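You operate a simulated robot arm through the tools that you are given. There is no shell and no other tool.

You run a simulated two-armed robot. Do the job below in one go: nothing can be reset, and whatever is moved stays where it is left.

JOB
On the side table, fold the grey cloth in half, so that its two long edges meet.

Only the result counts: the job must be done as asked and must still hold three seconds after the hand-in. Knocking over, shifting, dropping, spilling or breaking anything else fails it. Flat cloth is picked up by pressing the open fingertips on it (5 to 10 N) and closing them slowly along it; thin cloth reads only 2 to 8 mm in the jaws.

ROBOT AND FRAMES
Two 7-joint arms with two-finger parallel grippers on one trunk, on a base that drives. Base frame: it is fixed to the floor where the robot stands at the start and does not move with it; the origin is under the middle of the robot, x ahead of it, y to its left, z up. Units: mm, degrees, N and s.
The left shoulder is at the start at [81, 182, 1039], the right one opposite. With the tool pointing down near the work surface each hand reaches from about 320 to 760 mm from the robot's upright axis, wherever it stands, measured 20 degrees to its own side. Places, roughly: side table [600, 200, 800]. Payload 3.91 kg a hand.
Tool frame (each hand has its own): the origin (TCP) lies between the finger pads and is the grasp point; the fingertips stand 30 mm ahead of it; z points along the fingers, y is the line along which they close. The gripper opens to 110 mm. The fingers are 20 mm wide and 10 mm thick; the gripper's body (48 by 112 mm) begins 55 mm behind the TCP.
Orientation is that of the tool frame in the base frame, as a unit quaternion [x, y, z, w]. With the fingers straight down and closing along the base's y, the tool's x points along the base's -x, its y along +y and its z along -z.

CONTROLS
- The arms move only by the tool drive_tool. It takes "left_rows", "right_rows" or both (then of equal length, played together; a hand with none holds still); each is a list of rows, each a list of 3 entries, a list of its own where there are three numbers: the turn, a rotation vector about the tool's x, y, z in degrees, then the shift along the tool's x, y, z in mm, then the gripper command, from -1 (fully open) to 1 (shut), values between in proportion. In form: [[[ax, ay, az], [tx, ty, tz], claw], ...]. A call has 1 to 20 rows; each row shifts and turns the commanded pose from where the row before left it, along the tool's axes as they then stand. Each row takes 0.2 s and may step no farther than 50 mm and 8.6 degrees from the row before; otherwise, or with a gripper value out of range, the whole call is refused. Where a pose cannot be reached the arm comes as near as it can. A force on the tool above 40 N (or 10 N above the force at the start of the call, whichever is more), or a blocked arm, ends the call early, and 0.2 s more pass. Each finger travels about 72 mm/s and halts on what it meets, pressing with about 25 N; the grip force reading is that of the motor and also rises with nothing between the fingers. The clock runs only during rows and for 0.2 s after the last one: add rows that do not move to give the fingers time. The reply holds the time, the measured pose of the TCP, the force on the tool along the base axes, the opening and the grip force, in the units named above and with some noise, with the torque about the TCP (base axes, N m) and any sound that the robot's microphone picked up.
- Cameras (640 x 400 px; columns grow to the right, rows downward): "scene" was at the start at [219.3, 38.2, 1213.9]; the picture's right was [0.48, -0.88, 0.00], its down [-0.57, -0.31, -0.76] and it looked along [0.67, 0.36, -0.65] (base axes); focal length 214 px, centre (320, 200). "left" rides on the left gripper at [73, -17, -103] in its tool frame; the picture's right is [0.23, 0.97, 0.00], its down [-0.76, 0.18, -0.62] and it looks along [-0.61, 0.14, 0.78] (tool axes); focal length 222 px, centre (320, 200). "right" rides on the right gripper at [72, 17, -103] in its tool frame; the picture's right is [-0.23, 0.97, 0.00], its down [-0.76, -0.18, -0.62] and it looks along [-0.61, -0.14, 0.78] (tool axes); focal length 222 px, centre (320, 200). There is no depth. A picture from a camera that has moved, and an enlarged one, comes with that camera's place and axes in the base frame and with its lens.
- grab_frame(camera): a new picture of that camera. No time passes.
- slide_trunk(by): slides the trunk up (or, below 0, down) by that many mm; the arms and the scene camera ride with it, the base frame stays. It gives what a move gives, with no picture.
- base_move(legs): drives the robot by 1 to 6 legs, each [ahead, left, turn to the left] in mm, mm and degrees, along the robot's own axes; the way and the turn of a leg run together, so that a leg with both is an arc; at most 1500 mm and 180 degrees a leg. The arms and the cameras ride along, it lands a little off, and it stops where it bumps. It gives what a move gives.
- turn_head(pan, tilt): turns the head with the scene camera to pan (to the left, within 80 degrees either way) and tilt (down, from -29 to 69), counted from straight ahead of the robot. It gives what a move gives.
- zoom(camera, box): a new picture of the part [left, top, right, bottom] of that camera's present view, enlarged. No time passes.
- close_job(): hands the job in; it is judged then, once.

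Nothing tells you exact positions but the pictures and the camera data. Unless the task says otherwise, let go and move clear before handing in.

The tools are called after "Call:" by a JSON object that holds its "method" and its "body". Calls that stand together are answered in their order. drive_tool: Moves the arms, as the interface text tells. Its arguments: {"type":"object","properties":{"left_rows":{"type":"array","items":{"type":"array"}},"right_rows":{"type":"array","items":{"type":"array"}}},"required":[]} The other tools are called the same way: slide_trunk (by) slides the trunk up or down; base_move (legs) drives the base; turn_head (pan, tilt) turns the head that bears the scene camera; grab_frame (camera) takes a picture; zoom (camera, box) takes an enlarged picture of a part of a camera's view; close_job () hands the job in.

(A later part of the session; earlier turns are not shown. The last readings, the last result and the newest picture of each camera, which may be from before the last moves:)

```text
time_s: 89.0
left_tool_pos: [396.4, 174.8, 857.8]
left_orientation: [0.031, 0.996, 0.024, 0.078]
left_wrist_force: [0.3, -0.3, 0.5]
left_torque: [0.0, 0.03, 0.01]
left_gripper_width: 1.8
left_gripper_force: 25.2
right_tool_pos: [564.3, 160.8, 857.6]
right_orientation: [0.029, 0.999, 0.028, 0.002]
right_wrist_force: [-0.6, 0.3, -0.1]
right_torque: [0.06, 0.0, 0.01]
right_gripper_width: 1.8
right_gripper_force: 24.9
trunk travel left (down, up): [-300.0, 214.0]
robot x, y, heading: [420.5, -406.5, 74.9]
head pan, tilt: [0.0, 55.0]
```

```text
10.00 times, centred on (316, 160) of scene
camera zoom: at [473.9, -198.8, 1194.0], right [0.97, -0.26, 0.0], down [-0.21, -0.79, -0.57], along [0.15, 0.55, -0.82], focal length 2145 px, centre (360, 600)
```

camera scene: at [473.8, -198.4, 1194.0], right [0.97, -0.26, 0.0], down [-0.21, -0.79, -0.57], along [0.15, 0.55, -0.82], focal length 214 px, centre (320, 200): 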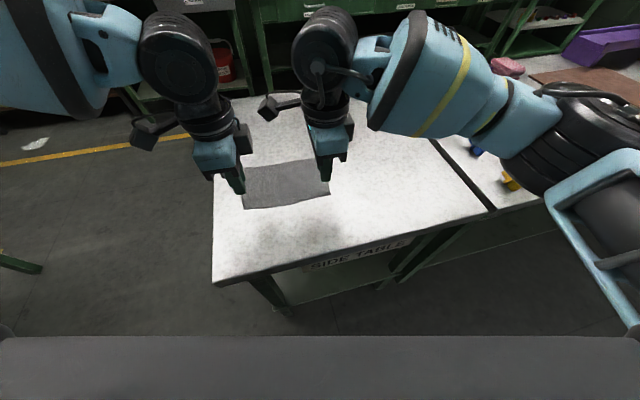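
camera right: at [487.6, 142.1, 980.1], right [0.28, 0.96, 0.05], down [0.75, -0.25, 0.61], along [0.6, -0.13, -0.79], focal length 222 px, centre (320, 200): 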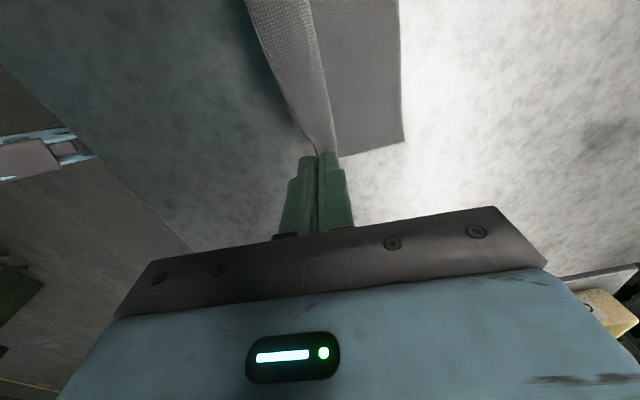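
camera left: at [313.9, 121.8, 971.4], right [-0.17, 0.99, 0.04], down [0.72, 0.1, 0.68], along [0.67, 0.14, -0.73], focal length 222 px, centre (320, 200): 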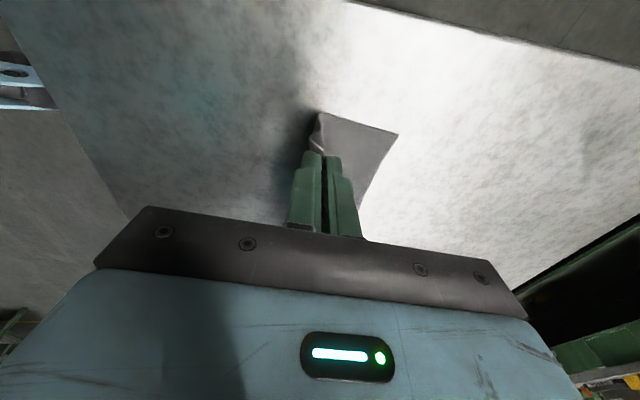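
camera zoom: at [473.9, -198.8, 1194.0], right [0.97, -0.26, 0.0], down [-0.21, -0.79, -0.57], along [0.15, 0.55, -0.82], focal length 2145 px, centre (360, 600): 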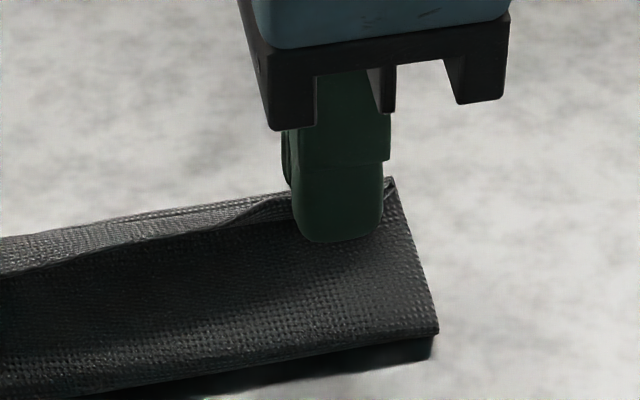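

Measured from the pictures, the left pinch has about 10 mm left to travel and the right about 13 mm. I'll set both down gently with the tips about 4–5 mm above the table.

Call:
{"method": "drive_tool", "body": {"left_rows": [[[0, -0.6, 0], [0.82, 2.83, 3.05], 1], [[0, -0.6, 0], [1.09, 2.45, 4.5], 1], [[0, -0.6, 0], [1.19, 1.72, 4.96], 1], [[0, -0.6, 0], [1.2, 1.22, 4.93], 1], [[0, -0.6, 0], [1.2, 0.52, 4.9], 1], [[0, 0, 0], [0, 0, 0], 1]], "right_rows": [[[0, 0, 0], [-0.3, 3.85, 3.2], 1], [[0, 0, 0], [-0.3, 3.27, 4.7], 1], [[0, 0, 0], [-0.2, 2.24, 5.1], 1], [[0, 0, 0], [-0.2, 1.74, 5.1], 1], [[0, 0, 0], [-0.2, 0.74, 5.05], 1], [[0, 0, 0], [0, 0, 0], 1]]}}

Call:
{"method": "zoom", "body": {"camera": "scene", "box": [226, 140, 346, 215]}}

Call:
{"method": "zoom", "body": {"camera": "left", "box": [240, 80, 400, 220]}}

Call:
{"method": "zoom", "body": {"camera": "right", "box": [230, 0, 430, 240]}}

```text
time_s: 90.3
left_tool_pos: [391.6, 183.0, 835.2]
left_orientation: [0.033, 0.994, 0.023, 0.104]
left_wrist_force: [1.9, -0.1, 0.3]
left_torque: [-0.01, -0.05, 0.02]
left_gripper_width: 2.0
left_gripper_force: 24.5
right_tool_pos: [566.2, 175.8, 835.9]
right_orientation: [0.029, 0.999, 0.028, 0.002]
right_wrist_force: [-2.4, 0.0, -0.9]
right_torque: [-0.01, 0.07, 0.0]
right_gripper_width: 1.7
right_gripper_force: 25.1
trunk travel left (down, up): [-300.0, 214.0]
robot x, y, heading: [418.9, -406.1, 74.8]
head pan, tilt: [0.0, 55.0]
```

```text
5.33 times, centred on (286, 178) of scene
camera zoom: at [473.8, -198.8, 1194.0], right [0.97, -0.26, 0.0], down [-0.21, -0.79, -0.57], along [0.15, 0.55, -0.82], focal length 1144 px, centre (501, 320)
```

zoom: 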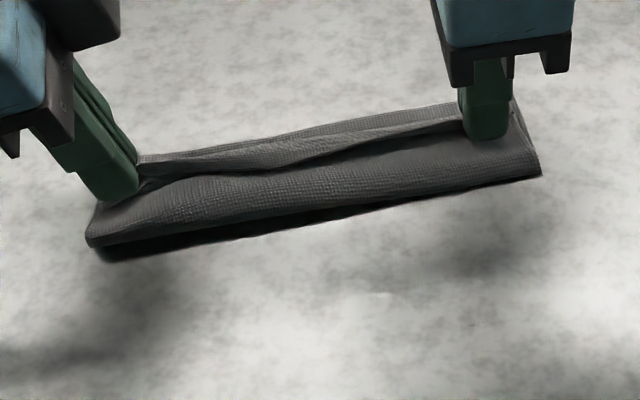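

```text
2.86 times, centred on (320, 150) of left
camera zoom: at [299.0, 168.8, 920.8], right [-0.16, 0.99, 0.01], down [0.62, 0.1, 0.77], along [0.76, 0.13, -0.63], focal length 635 px, centre (320, 343)
```

zoom: 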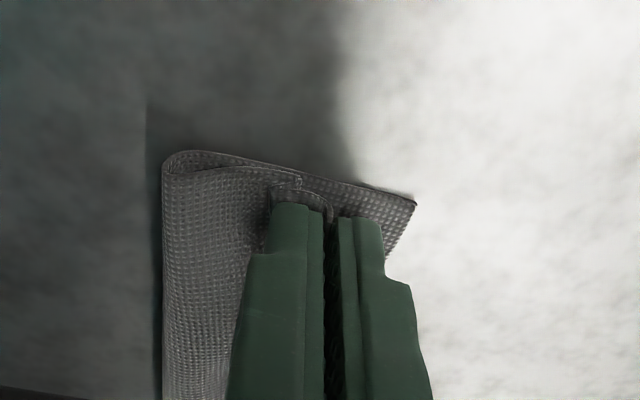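

```text
1.67 times, centred on (330, 120) of right
camera zoom: at [493.9, 191.1, 942.2], right [0.28, 0.96, 0.05], down [0.75, -0.25, 0.61], along [0.6, -0.13, -0.79], focal length 370 px, centre (303, 333)
```

zoom: 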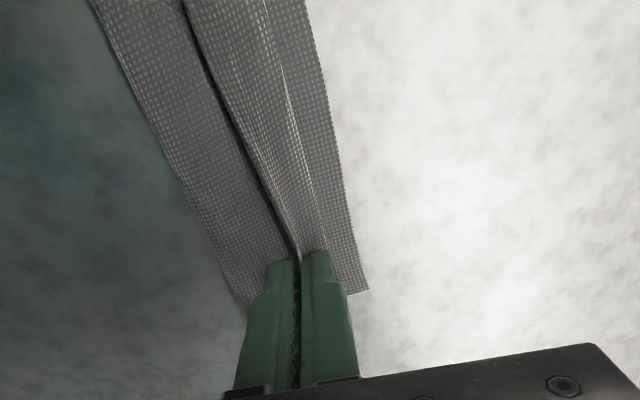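

The fold is laid, but the gripped edge strip (about 18 mm) still stands up and leans slightly back between the hands. I'll tilt both hands about their tips, so the strip leans outward over the far edge before I release it.

Call:
{"method": "drive_tool", "body": {"left_rows": [[[3, -0.8, 0], [0.4, 1.57, -0.5], 1], [[3, -0.8, 0], [0.4, 1.57, -0.5], 1], [[3, -0.8, 0], [0.4, 1.57, -0.5], 1], [[3, -0.8, 0], [0.4, 1.57, -0.5], 1], [[3, -0.8, 0], [0.4, 1.57, -0.5], 1], [[0, 0, 0], [0, 0, 0], 1]], "right_rows": [[[3, 0, 0], [0, 1.57, -0.5], 1], [[3, 0, 0], [0, 1.57, -0.5], 1], [[3, 0, 0], [0, 1.57, -0.5], 1], [[3, 0, 0], [0, 1.57, -0.5], 1], [[3, 0, 0], [0, 1.57, -0.5], 1], [[0, 0, 0], [0, 0, 0], 1]]}}

Call:
{"method": "zoom", "body": {"camera": "scene", "box": [226, 140, 346, 215]}}

Call:
{"method": "zoom", "body": {"camera": "left", "box": [240, 80, 400, 220]}}

Call:
{"method": "zoom", "body": {"camera": "right", "box": [230, 0, 430, 240]}}

```text
time_s: 91.8
left_tool_pos: [390.8, 191.5, 837.5]
left_orientation: [0.047, 0.984, -0.107, 0.133]
left_wrist_force: [4.2, -0.5, -0.1]
left_torque: [0.01, -0.06, 0.02]
left_gripper_width: 1.6
left_gripper_force: 25.2
right_tool_pos: [566.6, 184.3, 838.0]
right_orientation: [0.028, 0.994, -0.104, -0.002]
right_wrist_force: [-4.3, 0.3, 0.6]
right_torque: [0.04, 0.11, -0.03]
right_gripper_width: 1.5
right_gripper_force: 25.2
trunk travel left (down, up): [-300.0, 214.0]
robot x, y, heading: [419.3, -409.6, 75.0]
head pan, tilt: [0.0, 55.0]
```

```text
5.33 times, centred on (286, 178) of scene
camera zoom: at [474.0, -198.8, 1194.0], right [0.97, -0.26, 0.0], down [-0.21, -0.79, -0.57], along [0.15, 0.55, -0.82], focal length 1144 px, centre (501, 320)
```

zoom: 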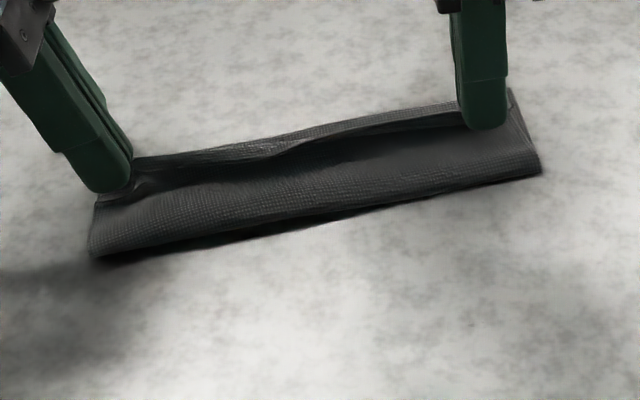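

```text
2.86 times, centred on (320, 150) of left
camera zoom: at [292.1, 203.8, 918.6], right [-0.1, 0.96, -0.26], down [0.6, 0.26, 0.76], along [0.8, -0.08, -0.6], focal length 635 px, centre (320, 343)
```

zoom: 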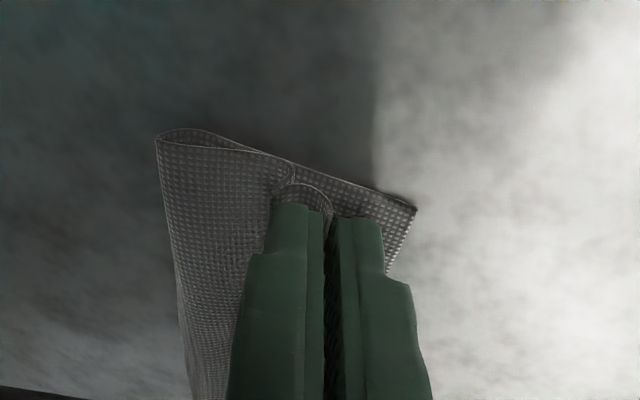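

```text
1.67 times, centred on (330, 120) of right
camera zoom: at [496.2, 226.6, 937.9], right [0.28, 0.94, -0.2], down [0.76, -0.09, 0.65], along [0.59, -0.33, -0.74], focal length 370 px, centre (303, 333)
```

zoom: 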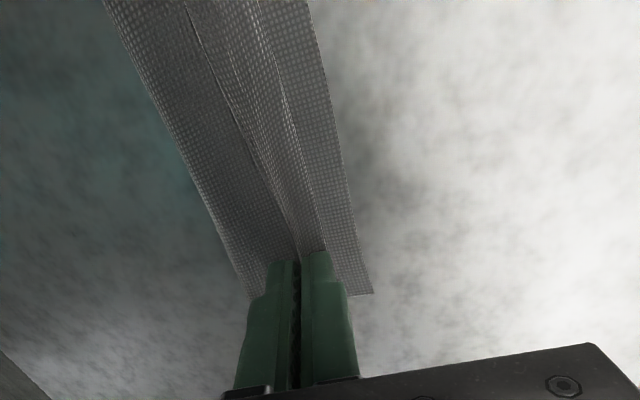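

The tilt works with no reach problem, and the edge is now nicely taut between the hands. I'll tilt about 12° further, easing the tension slightly.

Call:
{"method": "drive_tool", "body": {"left_rows": [[[3, -0.5, 0], [-0.2, 1.57, -0.5], 1], [[3, -0.5, 0], [-0.2, 1.57, -0.5], 1], [[3, -0.5, 0], [0, 1.57, -0.5], 1], [[3, -0.5, 0], [0, 1.57, -0.5], 1], [[0, 0, 0], [0, 0, 0], 1]], "right_rows": [[[3, 0, 0], [0.2, 1.57, -0.5], 1], [[3, 0, 0], [0.2, 1.57, -0.5], 1], [[3, 0, 0], [0, 1.57, -0.5], 1], [[3, 0, 0], [0, 1.57, -0.5], 1], [[0, 0, 0], [0, 0, 0], 1]]}}

Call:
{"method": "zoom", "body": {"camera": "scene", "box": [226, 140, 346, 215]}}

Call:
{"method": "zoom", "body": {"camera": "left", "box": [240, 80, 400, 220]}}

Call:
{"method": "zoom", "body": {"camera": "right", "box": [230, 0, 430, 240]}}

```text
time_s: 93.0
left_tool_pos: [382.4, 204.1, 838.1]
left_orientation: [0.06, 0.964, -0.212, 0.149]
left_wrist_force: [27.3, -7.9, 0.7]
left_torque: [-0.14, -0.59, 0.25]
left_gripper_width: 1.7
left_gripper_force: 25.2
left hand out of reach, approached as far as the arm can: row 4
right_tool_pos: [572.8, 158.0, 847.3]
right_orientation: [0.026, 0.979, -0.204, -0.008]
right_wrist_force: [-28.4, 7.4, -0.1]
right_torque: [0.22, 0.69, -0.34]
right_gripper_width: 1.9
right_gripper_force: 24.5
right hand out of reach, approached as far as the arm can: row 2, 3, 4
trunk travel left (down, up): [-300.0, 214.0]
robot x, y, heading: [419.9, -404.9, 75.1]
head pan, tilt: [0.0, 55.0]
```

```text
5.33 times, centred on (286, 178) of scene
camera zoom: at [473.6, -198.9, 1194.1], right [0.97, -0.26, 0.0], down [-0.21, -0.79, -0.57], along [0.15, 0.55, -0.82], focal length 1144 px, centre (501, 320)
```

zoom: 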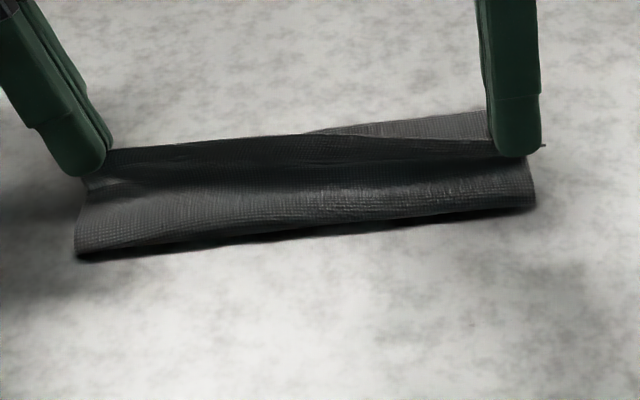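

```text
2.86 times, centred on (320, 150) of left
camera zoom: at [282.0, 238.4, 911.9], right [-0.04, 0.89, -0.45], down [0.59, 0.39, 0.71], along [0.8, -0.24, -0.55], focal length 635 px, centre (320, 343)
```

zoom: 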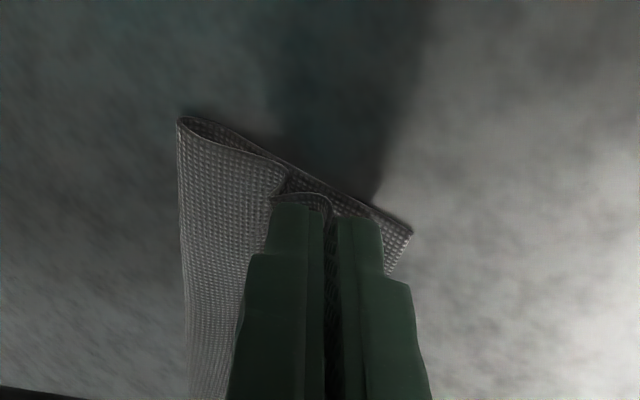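

```text
1.67 times, centred on (330, 120) of right
camera zoom: at [504.7, 218.6, 937.4], right [0.27, 0.88, -0.39], down [0.77, 0.05, 0.64], along [0.58, -0.47, -0.66], focal length 370 px, centre (303, 333)
```

zoom: 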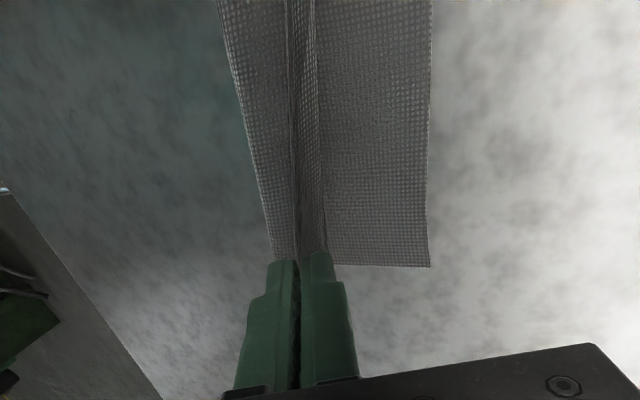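

The right arm hit its reach limit and slid back about 30 mm while tilting, pulling the cloth taut at roughly 27 N; both grips still hold. I'll undo that tilt at once and ease both hands back to where they were.

Call:
{"method": "drive_tool", "body": {"left_rows": [[[-3, 0.5, 0], [-2.1, -2.6, 1.7], 1], [[-3, 0.5, 0], [-2.1, -2.6, 1.7], 1], [[-3, 0.5, 0], [-2.1, -2.6, 1.7], 1], [[-3, 0.5, 0], [-2.1, -2.6, 1.7], 1], [[0, 0, 0], [0, 0, 0], 1]], "right_rows": [[[-3, 0, 0], [1.6, 2.1, 0], 1], [[-3, 0, 0], [1.6, 2.1, 0], 1], [[-3, 0, 0], [1.6, 2.1, 0], 1], [[-3, 0, 0], [1.6, 2.1, 0], 1], [[0, 0, 0], [0, 0, 0], 1]]}}

Call:
{"method": "zoom", "body": {"camera": "scene", "box": [226, 140, 346, 215]}}

```text
time_s: 94.2
left_tool_pos: [384.5, 195.0, 836.8]
left_orientation: [0.046, 0.984, -0.107, 0.133]
left_wrist_force: [7.2, -1.5, -0.1]
left_torque: [-0.02, -0.18, 0.01]
left_gripper_width: 1.5
left_gripper_force: 25.4
right_tool_pos: [572.3, 164.9, 843.1]
right_orientation: [0.03, 0.994, -0.103, -0.002]
right_wrist_force: [-6.6, 1.6, -1.1]
right_torque: [0.04, 0.22, -0.03]
right_gripper_width: 1.6
right_gripper_force: 24.8
trunk travel left (down, up): [-300.0, 214.0]
robot x, y, heading: [415.6, -404.9, 74.8]
head pan, tilt: [0.0, 55.0]
```

```text
5.33 times, centred on (286, 178) of scene
camera zoom: at [473.8, -198.5, 1194.0], right [0.97, -0.26, 0.0], down [-0.21, -0.79, -0.57], along [0.15, 0.55, -0.82], focal length 1144 px, centre (501, 320)
```

zoom: 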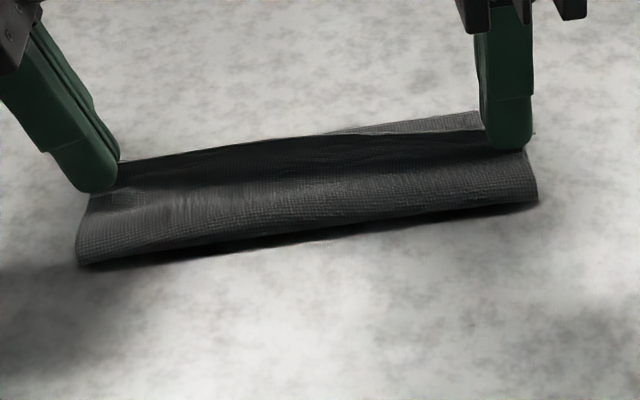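

The tension has eased to 7 N, and the whole folded cloth has turned together by about 2–3°, still parallel layer to layer. I'll bring the right hand back out to its place over the far edge and relax the stretch.

Call:
{"method": "drive_tool", "body": {"left_rows": [[[0, 0, 0], [-1, -0.1, 0.3], 1], [[0, 0, 0], [-1, -0.1, 0.3], 1], [[0, 0, 0], [-1, -0.1, 0.3], 1], [[0, 0, 0], [-1, -0.1, 0.3], 1], [[0, 0, 0], [0, 0, 0], 1]], "right_rows": [[[0, 0, 0], [0.9, 2.8, 1.1], 1], [[0, 0, 0], [0.9, 2.8, 1.1], 1], [[0, 0, 0], [0.9, 2.8, 1.1], 1], [[0, 0, 0], [0.9, 2.8, 1.1], 1], [[0, 0, 0], [0, 0, 0], 1]]}}

Call:
{"method": "zoom", "body": {"camera": "scene", "box": [226, 140, 346, 215]}}

Call:
{"method": "zoom", "body": {"camera": "left", "box": [240, 80, 400, 220]}}

Call:
{"method": "zoom", "body": {"camera": "right", "box": [230, 0, 430, 240]}}

```text
time_s: 95.3
left_tool_pos: [391.0, 192.9, 837.4]
left_orientation: [0.047, 0.984, -0.107, 0.134]
left_wrist_force: [0.2, -0.5, 1.0]
left_torque: [-0.02, -0.07, -0.03]
left_gripper_width: 1.7
left_gripper_force: 24.8
right_tool_pos: [568.9, 176.5, 838.7]
right_orientation: [0.029, 0.994, -0.104, -0.002]
right_wrist_force: [-0.6, 0.0, 0.9]
right_torque: [-0.02, 0.0, 0.01]
right_gripper_width: 1.4
right_gripper_force: 25.6
trunk travel left (down, up): [-300.0, 214.0]
robot x, y, heading: [417.9, -409.4, 75.0]
head pan, tilt: [0.0, 55.0]
```

```text
5.33 times, centred on (286, 178) of scene
camera zoom: at [473.8, -198.7, 1194.0], right [0.97, -0.26, 0.0], down [-0.21, -0.79, -0.57], along [0.15, 0.55, -0.82], focal length 1144 px, centre (501, 320)
```

zoom: 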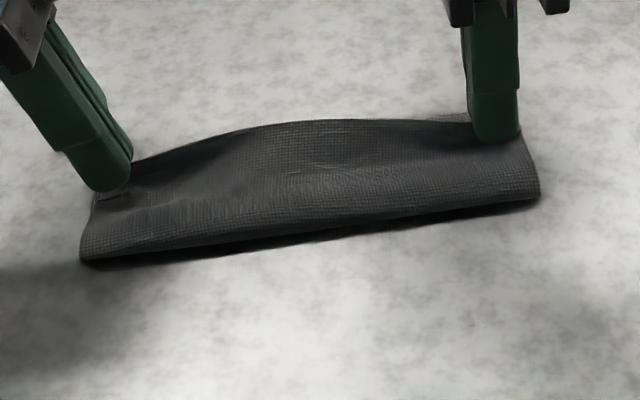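

```text
2.86 times, centred on (320, 150) of left
camera zoom: at [292.1, 204.8, 918.1], right [-0.1, 0.96, -0.26], down [0.6, 0.26, 0.76], along [0.8, -0.08, -0.6], focal length 635 px, centre (320, 343)
```

zoom: 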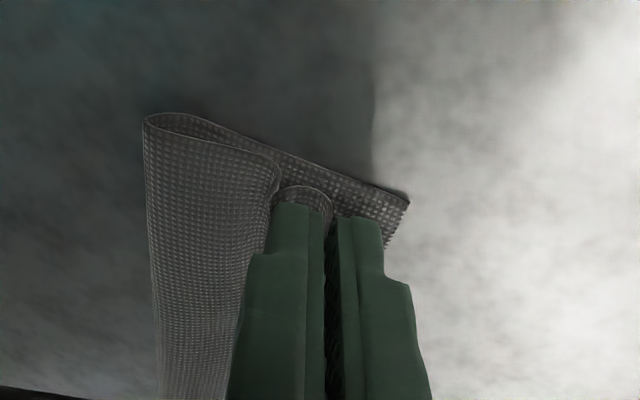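

```text
1.67 times, centred on (330, 120) of right
camera zoom: at [499.2, 218.7, 937.0], right [0.28, 0.94, -0.2], down [0.76, -0.09, 0.65], along [0.59, -0.33, -0.74], focal length 370 px, centre (303, 333)
```

zoom: 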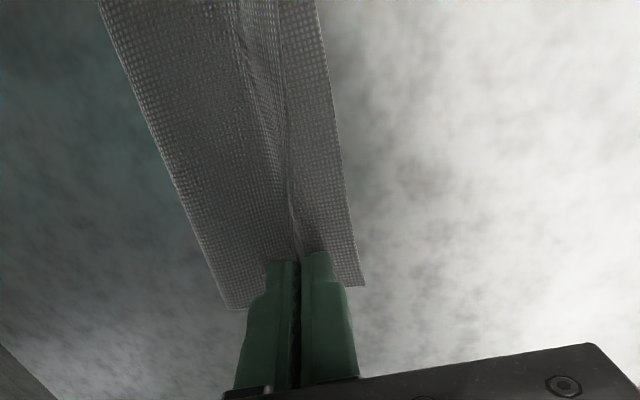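

Good: the stretch made the middle of the strip flop outward, so the near edge now lies over the far edge. I'll open the jaws slowly and see how the held ends settle.

Call:
{"method": "drive_tool", "body": {"left_rows": [[[0, 0, 0], [0, 0, 0], 0.96], [[0, 0, 0], [0, 0, 0], 0.92], [[0, 0, 0], [0, 0, 0], 0.88], [[0, 0, 0], [0, 0, 0], 0.84], [[0, 0, 0], [0, 0, 0], 0.8], [[0, 0, 0], [0, 0, 0], 0.76], [[0, 0, 0], [0, 0, 0], 0.72], [[0, 0, 0], [0, 0, 0], 0.68], [[0, 0, 0], [0, 0, 0], 0.64], [[0, 0, 0], [0, 0, 0], 0.6], [[0, 0, 0], [0, 0, 0], 0.6]], "right_rows": [[[0, 0, 0], [0, 0, 0], 0.96], [[0, 0, 0], [0, 0, 0], 0.92], [[0, 0, 0], [0, 0, 0], 0.88], [[0, 0, 0], [0, 0, 0], 0.84], [[0, 0, 0], [0, 0, 0], 0.8], [[0, 0, 0], [0, 0, 0], 0.76], [[0, 0, 0], [0, 0, 0], 0.72], [[0, 0, 0], [0, 0, 0], 0.68], [[0, 0, 0], [0, 0, 0], 0.64], [[0, 0, 0], [0, 0, 0], 0.6], [[0, 0, 0], [0, 0, 0], 0.6]]}}

Call:
{"method": "zoom", "body": {"camera": "scene", "box": [226, 140, 346, 215]}}

Call:
{"method": "zoom", "body": {"camera": "left", "box": [240, 80, 400, 220]}}

Call:
{"method": "zoom", "body": {"camera": "right", "box": [230, 0, 430, 240]}}

```text
time_s: 97.8
left_tool_pos: [391.4, 192.9, 836.7]
left_orientation: [0.047, 0.984, -0.108, 0.133]
left_wrist_force: [0.3, 0.0, 0.0]
left_torque: [0.01, 0.02, -0.02]
left_gripper_width: 21.7
left_gripper_force: 0.0
right_tool_pos: [567.8, 175.9, 838.2]
right_orientation: [0.028, 0.994, -0.103, -0.002]
right_wrist_force: [-0.9, -1.0, 1.2]
right_torque: [0.03, -0.02, 0.0]
right_gripper_width: 21.7
right_gripper_force: 0.0
trunk travel left (down, up): [-300.0, 214.0]
robot x, y, heading: [418.0, -405.9, 74.9]
head pan, tilt: [0.0, 55.0]
```

```text
5.33 times, centred on (286, 178) of scene
camera zoom: at [473.8, -198.7, 1194.0], right [0.97, -0.26, 0.0], down [-0.21, -0.79, -0.57], along [0.15, 0.55, -0.82], focal length 1144 px, centre (501, 320)
```

zoom: 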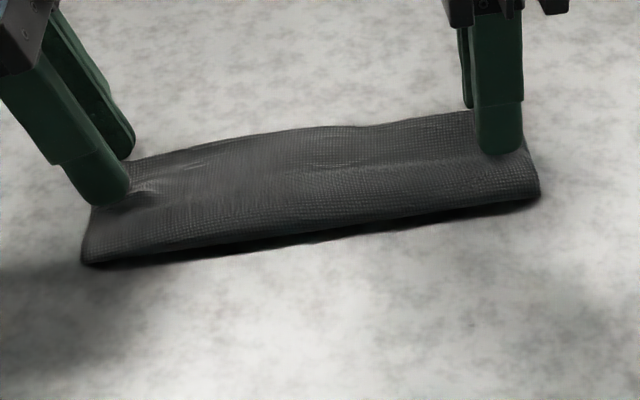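

```text
2.86 times, centred on (320, 150) of left
camera zoom: at [292.2, 204.8, 918.1], right [-0.1, 0.96, -0.26], down [0.6, 0.26, 0.76], along [0.8, -0.08, -0.6], focal length 635 px, centre (320, 343)
```

zoom: 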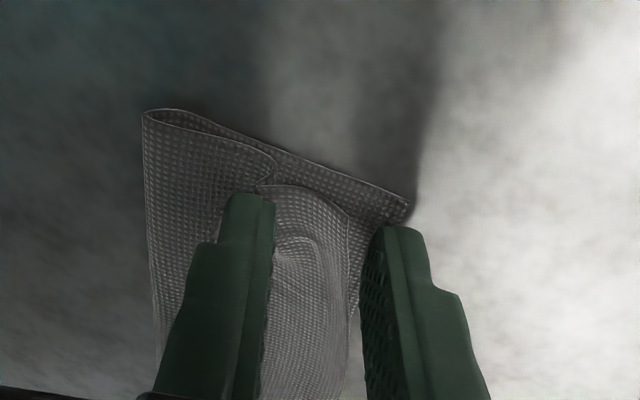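

```text
1.67 times, centred on (330, 120) of right
camera zoom: at [498.9, 218.6, 937.0], right [0.28, 0.94, -0.2], down [0.76, -0.09, 0.65], along [0.59, -0.33, -0.74], focal length 370 px, centre (303, 333)
```

zoom: 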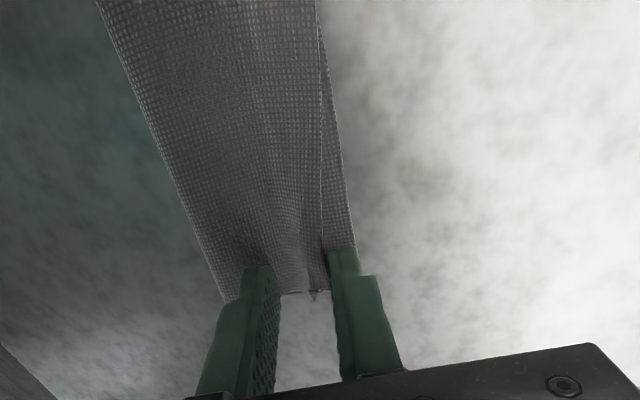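

The strip fell outward onto the far edge when released. I'll lift both hands straight back out along their fingers and look at the result.

Call:
{"method": "drive_tool", "body": {"left_rows": [[[0, 0, 0], [0, 0, -5], 0.6], [[0, 0, 0], [0, 0, -10], 0.6], [[0, 0, 0], [0, 0, -20], 0.6], [[0, 0, 0], [0, 0, -30], 0.6], [[0, 0, 0], [0, 0, -30], 0.6], [[0, 0, 0], [0, 0, 0], 0.6]], "right_rows": [[[0, 0, 0], [0, 0, -5], 0.6], [[0, 0, 0], [0, 0, -10], 0.6], [[0, 0, 0], [0, 0, -20], 0.6], [[0, 0, 0], [0, 0, -30], 0.6], [[0, 0, 0], [0, 0, -30], 0.6], [[0, 0, 0], [0, 0, 0], 0.6]]}}

Call:
{"method": "zoom", "body": {"camera": "scene", "box": [226, 140, 346, 215]}}

Call:
{"method": "grab_frame", "body": {"camera": "left"}}

Call:
{"method": "grab_frame", "body": {"camera": "right"}}

```text
time_s: 99.3
left_tool_pos: [367.7, 215.1, 927.2]
left_orientation: [0.047, 0.984, -0.108, 0.133]
left_wrist_force: [-0.1, -0.2, -1.2]
left_torque: [0.0, 0.06, -0.01]
left_gripper_width: 21.8
left_gripper_force: 0.1
right_tool_pos: [606.3, 199.4, 919.1]
right_orientation: [0.058, 0.992, -0.112, -0.01]
right_wrist_force: [-0.2, 0.1, 0.5]
right_torque: [0.0, -0.02, -0.01]
right_gripper_width: 21.9
right_gripper_force: 0.0
trunk travel left (down, up): [-300.0, 214.0]
robot x, y, heading: [419.5, -403.6, 75.1]
head pan, tilt: [0.0, 55.0]
stopped in row 6 (right hand): the arm was blocked; the commanded pose is now the measured one
```

```text
5.33 times, centred on (286, 178) of scene
camera zoom: at [474.2, -198.7, 1194.0], right [0.97, -0.26, 0.0], down [-0.21, -0.79, -0.57], along [0.15, 0.55, -0.82], focal length 1144 px, centre (501, 320)
```

zoom: 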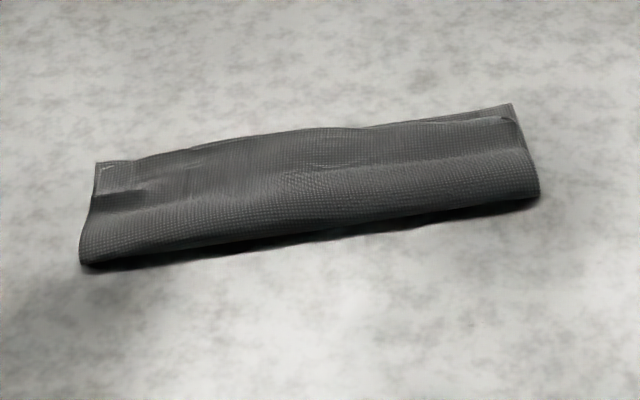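

```text
taken
camera left: at [269.9, 227.0, 1007.6], right [-0.1, 0.96, -0.26], down [0.6, 0.26, 0.76], along [0.8, -0.08, -0.6], focal length 222 px, centre (320, 200)
```

left: 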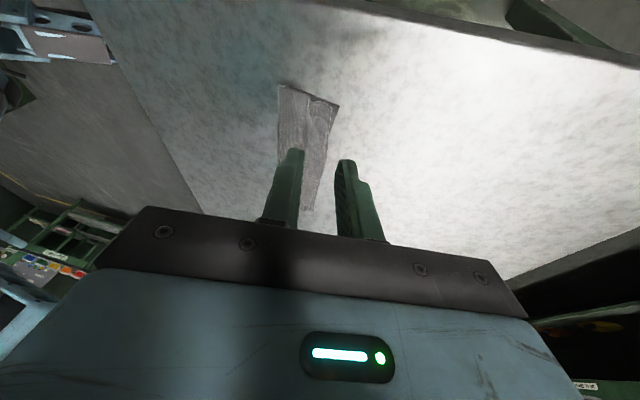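

```text
taken
camera right: at [540.3, 247.8, 1018.3], right [0.34, 0.92, -0.22], down [0.76, -0.12, 0.64], along [0.56, -0.38, -0.73], focal length 222 px, centre (320, 200)
```

right: 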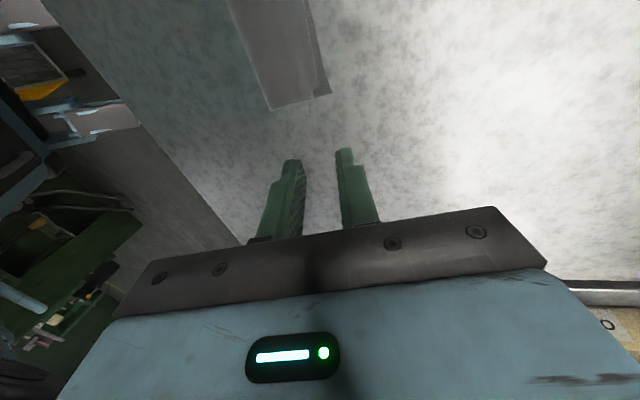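

The cloth is folded. The middle of the edges meets well, while the top layer's two corners are a little short. The right arm reported being blocked while lifting, so I'll check the whole scene before moving.

Call:
{"method": "grab_frame", "body": {"camera": "scene"}}

Call:
{"method": "zoom", "body": {"camera": "scene", "box": [236, 155, 296, 195]}}

Call:
{"method": "zoom", "body": {"camera": "scene", "box": [286, 145, 346, 185]}}

```text
taken
camera scene: at [474.2, -198.7, 1194.0], right [0.97, -0.26, 0.0], down [-0.21, -0.79, -0.57], along [0.15, 0.55, -0.82], focal length 214 px, centre (320, 200)
```

scene: 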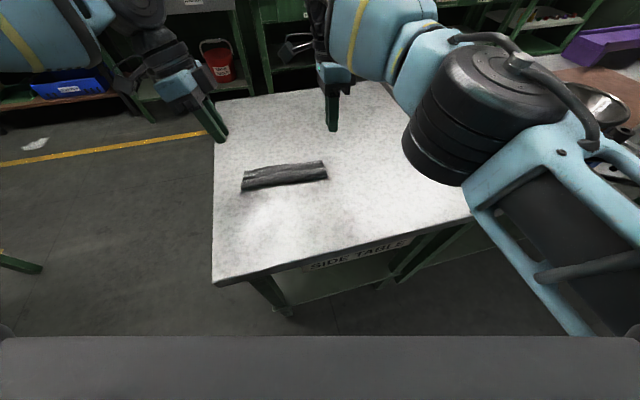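

```text
10.00 times, centred on (266, 175) of scene
camera zoom: at [474.2, -198.7, 1194.0], right [0.97, -0.26, 0.0], down [-0.21, -0.79, -0.57], along [0.15, 0.55, -0.82], focal length 2145 px, centre (860, 450)
```

zoom: 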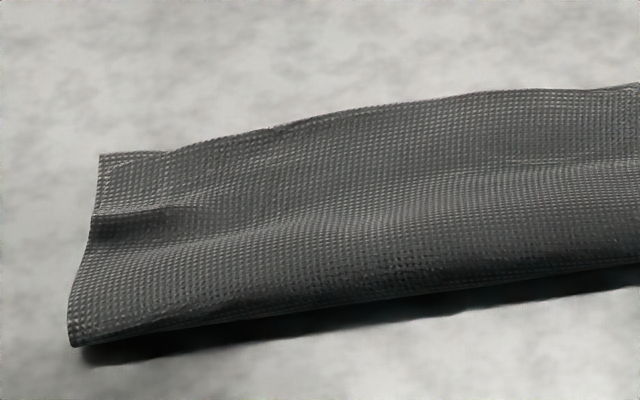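

```text
10.00 times, centred on (316, 165) of scene
camera zoom: at [474.2, -198.7, 1194.0], right [0.97, -0.26, 0.0], down [-0.21, -0.79, -0.57], along [0.15, 0.55, -0.82], focal length 2145 px, centre (360, 550)
```

zoom: 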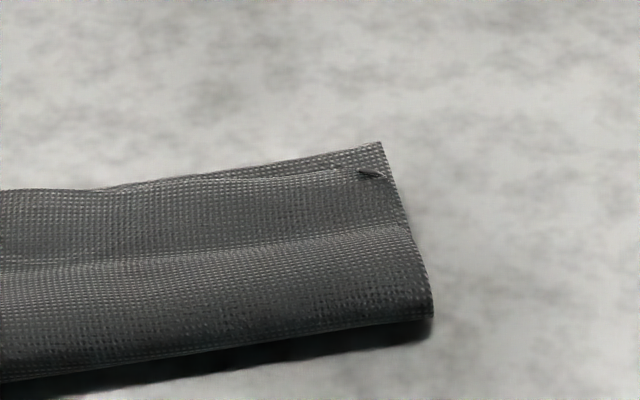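

Call:
{"method": "zoom", "body": {"camera": "left", "box": [260, 70, 360, 220]}}

Call:
{"method": "zoom", "body": {"camera": "right", "box": [220, 0, 360, 120]}}

Call:
{"method": "drive_tool", "body": {"right_rows": [[[0, 0, 0], [-30, -15, -10], 0.6], [[0, 0, 0], [-30, -18, -10], 0.6], [[0, 0, 0], [-30, -18, -10], 0.6], [[0, 0, 0], [0, 0, 0], 0.6]]}}

```text
2.67 times, centred on (310, 145) of left
camera zoom: at [269.9, 227.0, 1007.6], right [-0.1, 0.96, -0.26], down [0.6, 0.26, 0.76], along [0.8, -0.08, -0.6], focal length 592 px, centre (347, 347)
```

zoom: 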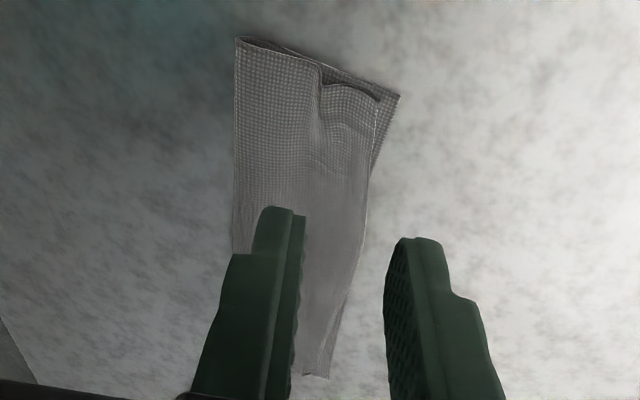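

```text
3.33 times, centred on (290, 60) of right
camera zoom: at [540.3, 247.8, 1018.3], right [0.34, 0.92, -0.22], down [0.76, -0.12, 0.64], along [0.56, -0.38, -0.73], focal length 740 px, centre (420, 667)
```

zoom: 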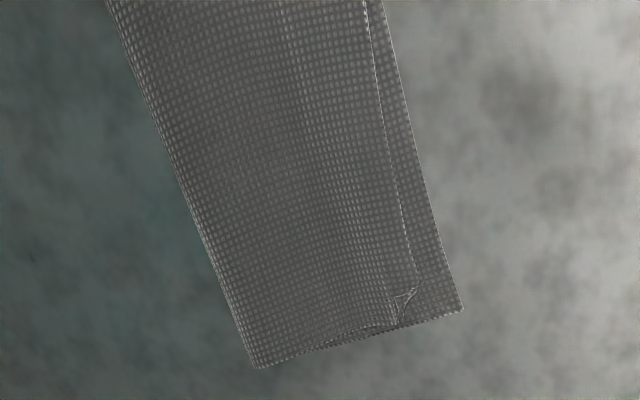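

```text
time_s: 100.3
left_tool_pos: [367.7, 215.6, 925.9]
left_orientation: [0.047, 0.984, -0.108, 0.133]
left_wrist_force: [-0.3, 0.5, -0.5]
left_torque: [0.0, -0.03, 0.01]
left_gripper_width: 21.8
left_gripper_force: 0.0
right_tool_pos: [689.0, 146.8, 958.1]
right_orientation: [0.056, 0.992, -0.111, -0.008]
right_wrist_force: [-0.6, -0.3, -0.6]
right_torque: [0.04, -0.01, -0.01]
right_gripper_width: 21.9
right_gripper_force: 0.0
trunk travel left (down, up): [-300.0, 214.0]
robot x, y, heading: [415.0, -404.9, 75.0]
head pan, tilt: [0.0, 55.0]
```

The layers line up well over most of the length. The top edge is about 12 mm short at the right end, where slack is humped near the crease, and about 6 mm short at the left. I'll bring the right hand upright with closed fingertips and gently iron that slack outward.

Call:
{"method": "drive_tool", "body": {"right_rows": [[[-3.2, -0.4, -0.8], [0, 0, 0], 0.8], [[-3.2, -0.4, -0.8], [0, 0, 0], 1], [[-3.2, -0.4, -0.8], [0, 0, 0], 1], [[-3.2, -0.4, -0.8], [0, 0, 0], 1], [[0, 0, 0], [32, 2.8, 12], 1], [[0, 0, 0], [32, 2.8, 12], 1], [[0, 0, 0], [32, 2.8, 12], 1], [[0, 0, 0], [30, 2.8, 12], 1], [[0, 0, 0], [0, 0, 0], 1]]}}

Call:
{"method": "zoom", "body": {"camera": "right", "box": [220, 0, 420, 200]}}

Call:
{"method": "zoom", "body": {"camera": "scene", "box": [226, 140, 346, 215]}}

```text
time_s: 102.3
left_tool_pos: [368.5, 214.5, 926.2]
left_orientation: [0.047, 0.984, -0.108, 0.133]
left_wrist_force: [-0.6, -1.0, 0.4]
left_torque: [-0.03, -0.01, 0.0]
left_gripper_width: 22.2
left_gripper_force: 0.0
right_tool_pos: [567.9, 168.7, 908.3]
right_orientation: [0.028, 1.0, 0.001, 0.008]
right_wrist_force: [-0.3, 0.1, -0.1]
right_torque: [0.01, 0.05, 0.0]
right_gripper_width: 0.1
right_gripper_force: 24.6
trunk travel left (down, up): [-300.0, 214.0]
robot x, y, heading: [417.6, -405.9, 74.8]
head pan, tilt: [0.0, 55.0]
```

```text
2.00 times, centred on (320, 100) of right
camera zoom: at [494.6, 188.9, 1011.9], right [0.28, 0.96, 0.0], down [0.74, -0.22, 0.64], along [0.61, -0.18, -0.77], focal length 444 px, centre (320, 400)
```

zoom: 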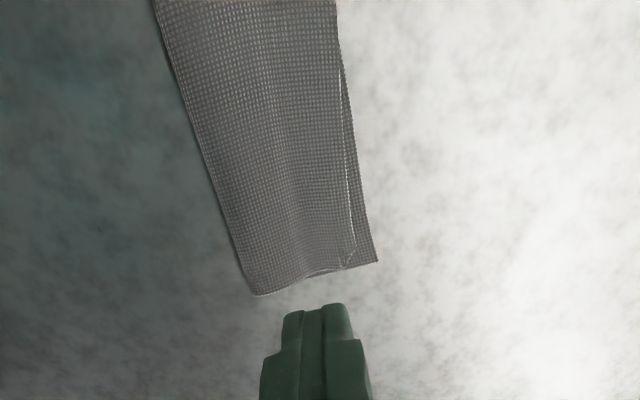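

```text
5.33 times, centred on (286, 178) of scene
camera zoom: at [474.3, -198.7, 1194.0], right [0.97, -0.26, 0.0], down [-0.21, -0.79, -0.57], along [0.15, 0.55, -0.82], focal length 1144 px, centre (501, 320)
```

zoom: 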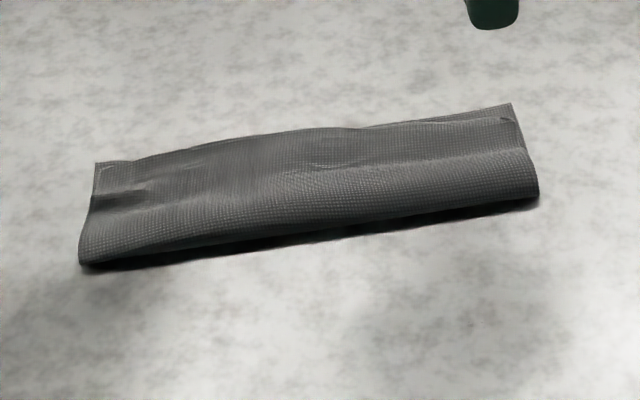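

Call:
{"method": "drive_tool", "body": {"right_rows": [[[0, 0, 0], [4.7, -4, 20], 1], [[0, 0, 0], [0, 0, 20], 1], [[0, 0, 0], [0, 0, 18], 1], [[0, 0, 0], [0, 0, 8], 1], [[0, 0, 0], [0, 0, 4], 1], [[0, 0, 0], [0, 0, 0], 1]]}}

Call:
{"method": "drive_tool", "body": {"right_rows": [[[0, 0, 0], [0, 0, 2], 1], [[0, 0, 0], [0, 0, 0], 1], [[0, 0, 0], [0, 0, 1.5], 1], [[0, 0, 0], [0, 0, 0], 1]]}}

Call:
{"method": "zoom", "body": {"camera": "scene", "box": [286, 145, 346, 185]}}

Call:
{"method": "zoom", "body": {"camera": "right", "box": [220, 0, 420, 200]}}

```text
time_s: 103.8
left_tool_pos: [368.0, 216.4, 926.6]
left_orientation: [0.047, 0.984, -0.108, 0.133]
left_wrist_force: [0.1, 0.3, -0.1]
left_torque: [-0.04, 0.02, -0.04]
left_gripper_width: 22.0
left_gripper_force: 0.1
right_tool_pos: [560.7, 161.1, 839.9]
right_orientation: [0.028, 1.0, 0.0, 0.008]
right_wrist_force: [0.9, 0.4, 0.2]
right_torque: [0.0, 0.0, 0.01]
right_gripper_width: 0.2
right_gripper_force: 25.0
trunk travel left (down, up): [-300.0, 214.0]
robot x, y, heading: [414.4, -405.3, 74.8]
head pan, tilt: [0.0, 55.0]
```

```text
time_s: 104.8
left_tool_pos: [366.9, 214.1, 926.4]
left_orientation: [0.047, 0.984, -0.108, 0.133]
left_wrist_force: [0.8, -0.7, 0.1]
left_torque: [-0.03, -0.01, -0.01]
left_gripper_width: 22.1
left_gripper_force: 0.1
right_tool_pos: [560.7, 161.0, 836.6]
right_orientation: [0.027, 1.0, 0.0, 0.008]
right_wrist_force: [0.3, 0.0, 0.1]
right_torque: [-0.02, 0.01, 0.01]
right_gripper_width: 0.0
right_gripper_force: 25.6
trunk travel left (down, up): [-300.0, 214.0]
robot x, y, heading: [415.1, -403.9, 74.9]
head pan, tilt: [0.0, 55.0]
```

```text
10.00 times, centred on (316, 165) of scene
camera zoom: at [473.9, -198.6, 1194.0], right [0.97, -0.26, 0.0], down [-0.21, -0.79, -0.57], along [0.15, 0.55, -0.82], focal length 2145 px, centre (360, 550)
```

zoom: 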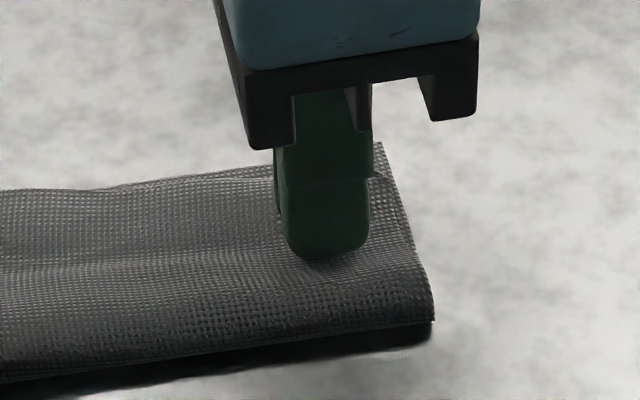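

```text
2.00 times, centred on (320, 100) of right
camera zoom: at [487.4, 182.1, 940.6], right [0.28, 0.96, 0.0], down [0.74, -0.22, 0.64], along [0.61, -0.18, -0.77], focal length 444 px, centre (320, 400)
```

zoom: 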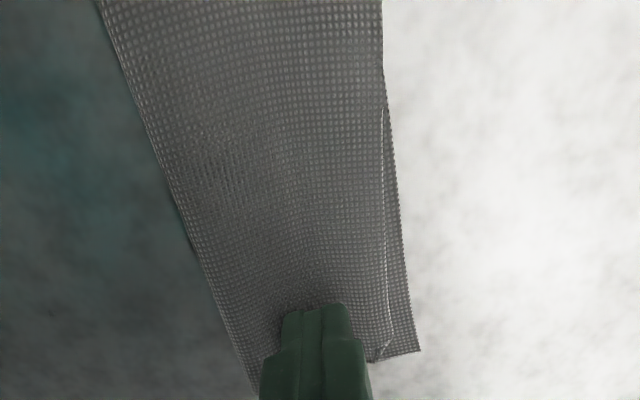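

The fingertip is just at the top layer. I'll press a little further until there's a light force.

Call:
{"method": "drive_tool", "body": {"right_rows": [[[0, 0, 0], [0, 0, 1.5], 1], [[0, 0, 0], [0, 0, 0], 1], [[0, 0, 0], [0, 0, 1], 1], [[0, 0, 0], [0, 0, 0], 1]]}}

```text
time_s: 105.8
left_tool_pos: [367.3, 213.9, 926.2]
left_orientation: [0.047, 0.984, -0.108, 0.133]
left_wrist_force: [-0.4, -0.1, -0.5]
left_torque: [-0.01, 0.01, 0.01]
left_gripper_width: 22.3
left_gripper_force: 0.1
right_tool_pos: [560.0, 160.6, 833.8]
right_orientation: [0.028, 1.0, 0.0, 0.008]
right_wrist_force: [-0.7, 0.0, 0.8]
right_torque: [-0.02, 0.03, 0.01]
right_gripper_width: 0.2
right_gripper_force: 25.2
trunk travel left (down, up): [-300.0, 214.0]
robot x, y, heading: [418.7, -408.6, 74.9]
head pan, tilt: [0.0, 55.0]
```

Call:
{"method": "drive_tool", "body": {"right_rows": [[[0, 0, 0], [0, 0, 0.8], 1], [[0, 0, 0], [0, 0, 0.6], 1], [[0, 0, 0], [0, 0, 0], 1]]}}

```text
time_s: 106.5
left_tool_pos: [367.7, 214.0, 926.0]
left_orientation: [0.046, 0.984, -0.108, 0.134]
left_wrist_force: [-1.5, 0.3, 0.4]
left_torque: [0.02, -0.03, 0.0]
left_gripper_width: 22.1
left_gripper_force: 0.0
right_tool_pos: [559.9, 159.8, 833.0]
right_orientation: [0.027, 1.0, 0.0, 0.008]
right_wrist_force: [-0.3, -0.4, 0.9]
right_torque: [-0.02, -0.02, -0.01]
right_gripper_width: 0.0
right_gripper_force: 25.2
trunk travel left (down, up): [-300.0, 214.0]
robot x, y, heading: [417.4, -408.6, 75.1]
head pan, tilt: [0.0, 55.0]
```

There is a light touch of about 1 N. I'll drag outward 6 mm and look at what moves.

Call:
{"method": "drive_tool", "body": {"right_rows": [[[0, 0, 0], [0, 0, 0.6], 1], [[0, 0, 0], [0, 2, 0], 1], [[0, 0, 0], [0, 2, 0], 1], [[0, 0, 0], [0, 2, 0], 1], [[0, 0, 0], [0, 0, 0], 1]]}}

Call:
{"method": "zoom", "body": {"camera": "scene", "box": [286, 145, 346, 185]}}

Call:
{"method": "zoom", "body": {"camera": "right", "box": [220, 0, 420, 200]}}

```text
time_s: 107.8
left_tool_pos: [367.3, 214.2, 927.5]
left_orientation: [0.047, 0.984, -0.108, 0.134]
left_wrist_force: [0.1, -0.6, 0.3]
left_torque: [-0.01, 0.0, 0.01]
left_gripper_width: 21.9
left_gripper_force: 0.0
right_tool_pos: [562.1, 166.0, 832.5]
right_orientation: [0.027, 1.0, 0.0, 0.008]
right_wrist_force: [0.8, -0.7, 2.6]
right_torque: [-0.03, 0.04, 0.0]
right_gripper_width: 0.0
right_gripper_force: 25.2
trunk travel left (down, up): [-300.0, 214.0]
robot x, y, heading: [418.0, -406.1, 75.0]
head pan, tilt: [0.0, 55.0]
```

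```text
10.00 times, centred on (316, 165) of scene
camera zoom: at [473.9, -198.9, 1194.0], right [0.97, -0.26, 0.0], down [-0.21, -0.79, -0.57], along [0.15, 0.55, -0.82], focal length 2145 px, centre (360, 550)
```

zoom: 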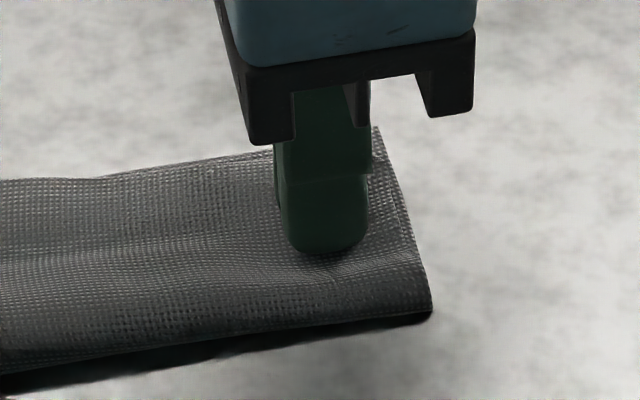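

```text
2.00 times, centred on (320, 100) of right
camera zoom: at [488.7, 187.8, 936.0], right [0.28, 0.96, 0.0], down [0.74, -0.22, 0.64], along [0.61, -0.18, -0.77], focal length 444 px, centre (320, 400)
```

zoom: 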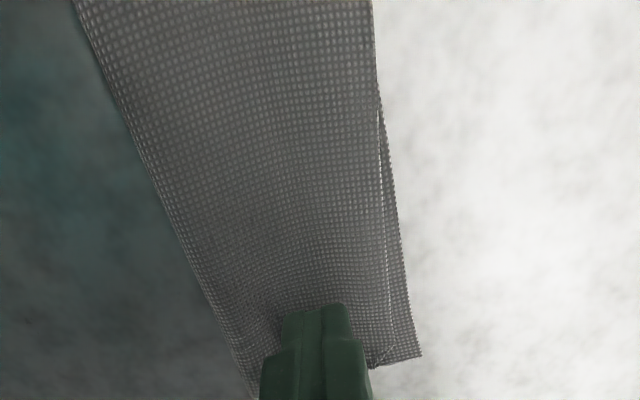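

The whole cloth moved with the finger, so dragging moves both layers together. The remaining gap is slack humped by the crease, so pressing that hump straight down should push the top edge outward instead. I'll lift, look, and then press over the hump.

Call:
{"method": "drive_tool", "body": {"right_rows": [[[0, 0, 0], [0, 0, -4], 1], [[0, 0, 0], [0, 0, -16], 1], [[0, 0, 0], [-20, 0, -20], 1], [[0, 0, 0], [-25, 0, 0], 1], [[0, 0, 0], [-25, 0, 0], 1], [[0, 0, 0], [0, 0, 0], 1]]}}

Call:
{"method": "zoom", "body": {"camera": "scene", "box": [226, 140, 346, 215]}}

Call:
{"method": "zoom", "body": {"camera": "right", "box": [200, 0, 440, 180]}}

Call:
{"method": "zoom", "body": {"camera": "left", "box": [260, 70, 360, 220]}}

```text
time_s: 109.2
left_tool_pos: [367.0, 214.1, 926.5]
left_orientation: [0.046, 0.984, -0.108, 0.132]
left_wrist_force: [-0.4, -0.2, 0.3]
left_torque: [-0.03, 0.01, 0.02]
left_gripper_width: 22.2
left_gripper_force: 0.1
right_tool_pos: [628.7, 163.4, 871.8]
right_orientation: [0.027, 1.0, -0.001, 0.008]
right_wrist_force: [-0.6, 0.2, -0.2]
right_torque: [0.02, -0.02, -0.04]
right_gripper_width: 0.1
right_gripper_force: 25.0
trunk travel left (down, up): [-300.0, 214.0]
robot x, y, heading: [419.3, -405.5, 74.9]
head pan, tilt: [0.0, 55.0]
```

```text
5.33 times, centred on (286, 178) of scene
camera zoom: at [473.6, -198.5, 1194.0], right [0.97, -0.26, 0.0], down [-0.21, -0.79, -0.57], along [0.15, 0.55, -0.82], focal length 1144 px, centre (501, 320)
```

zoom: 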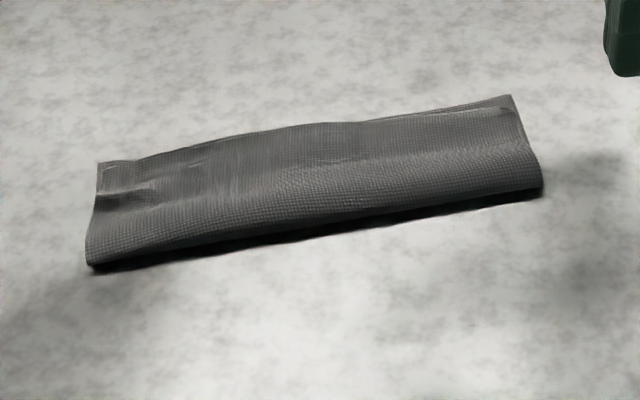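

```text
2.22 times, centred on (320, 90) of right
camera zoom: at [555.8, 184.2, 975.3], right [0.28, 0.96, 0.0], down [0.74, -0.22, 0.64], along [0.61, -0.18, -0.77], focal length 494 px, centre (320, 444)
```

zoom: 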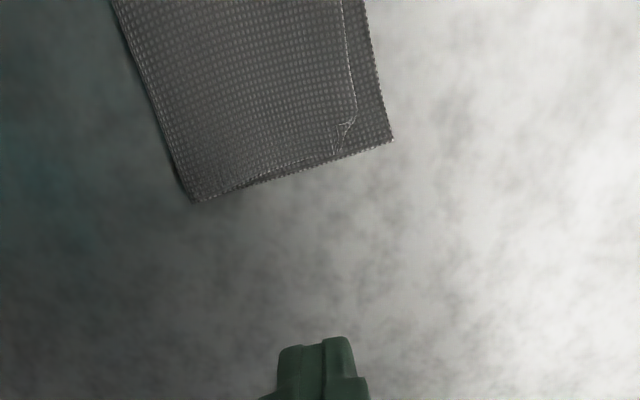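

```text
2.67 times, centred on (310, 145) of left
camera zoom: at [269.4, 227.2, 1007.4], right [-0.1, 0.96, -0.26], down [0.6, 0.26, 0.76], along [0.8, -0.08, -0.6], focal length 592 px, centre (347, 347)
```

zoom: 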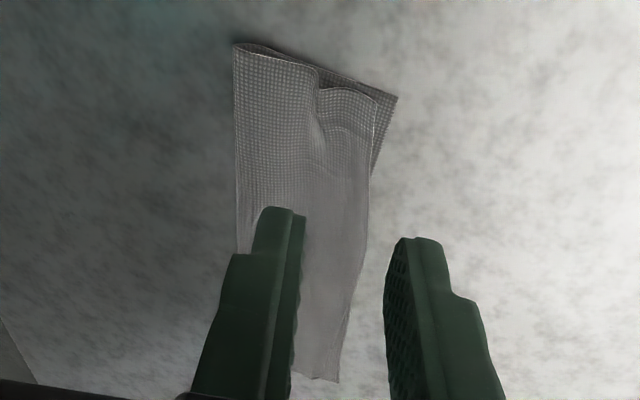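

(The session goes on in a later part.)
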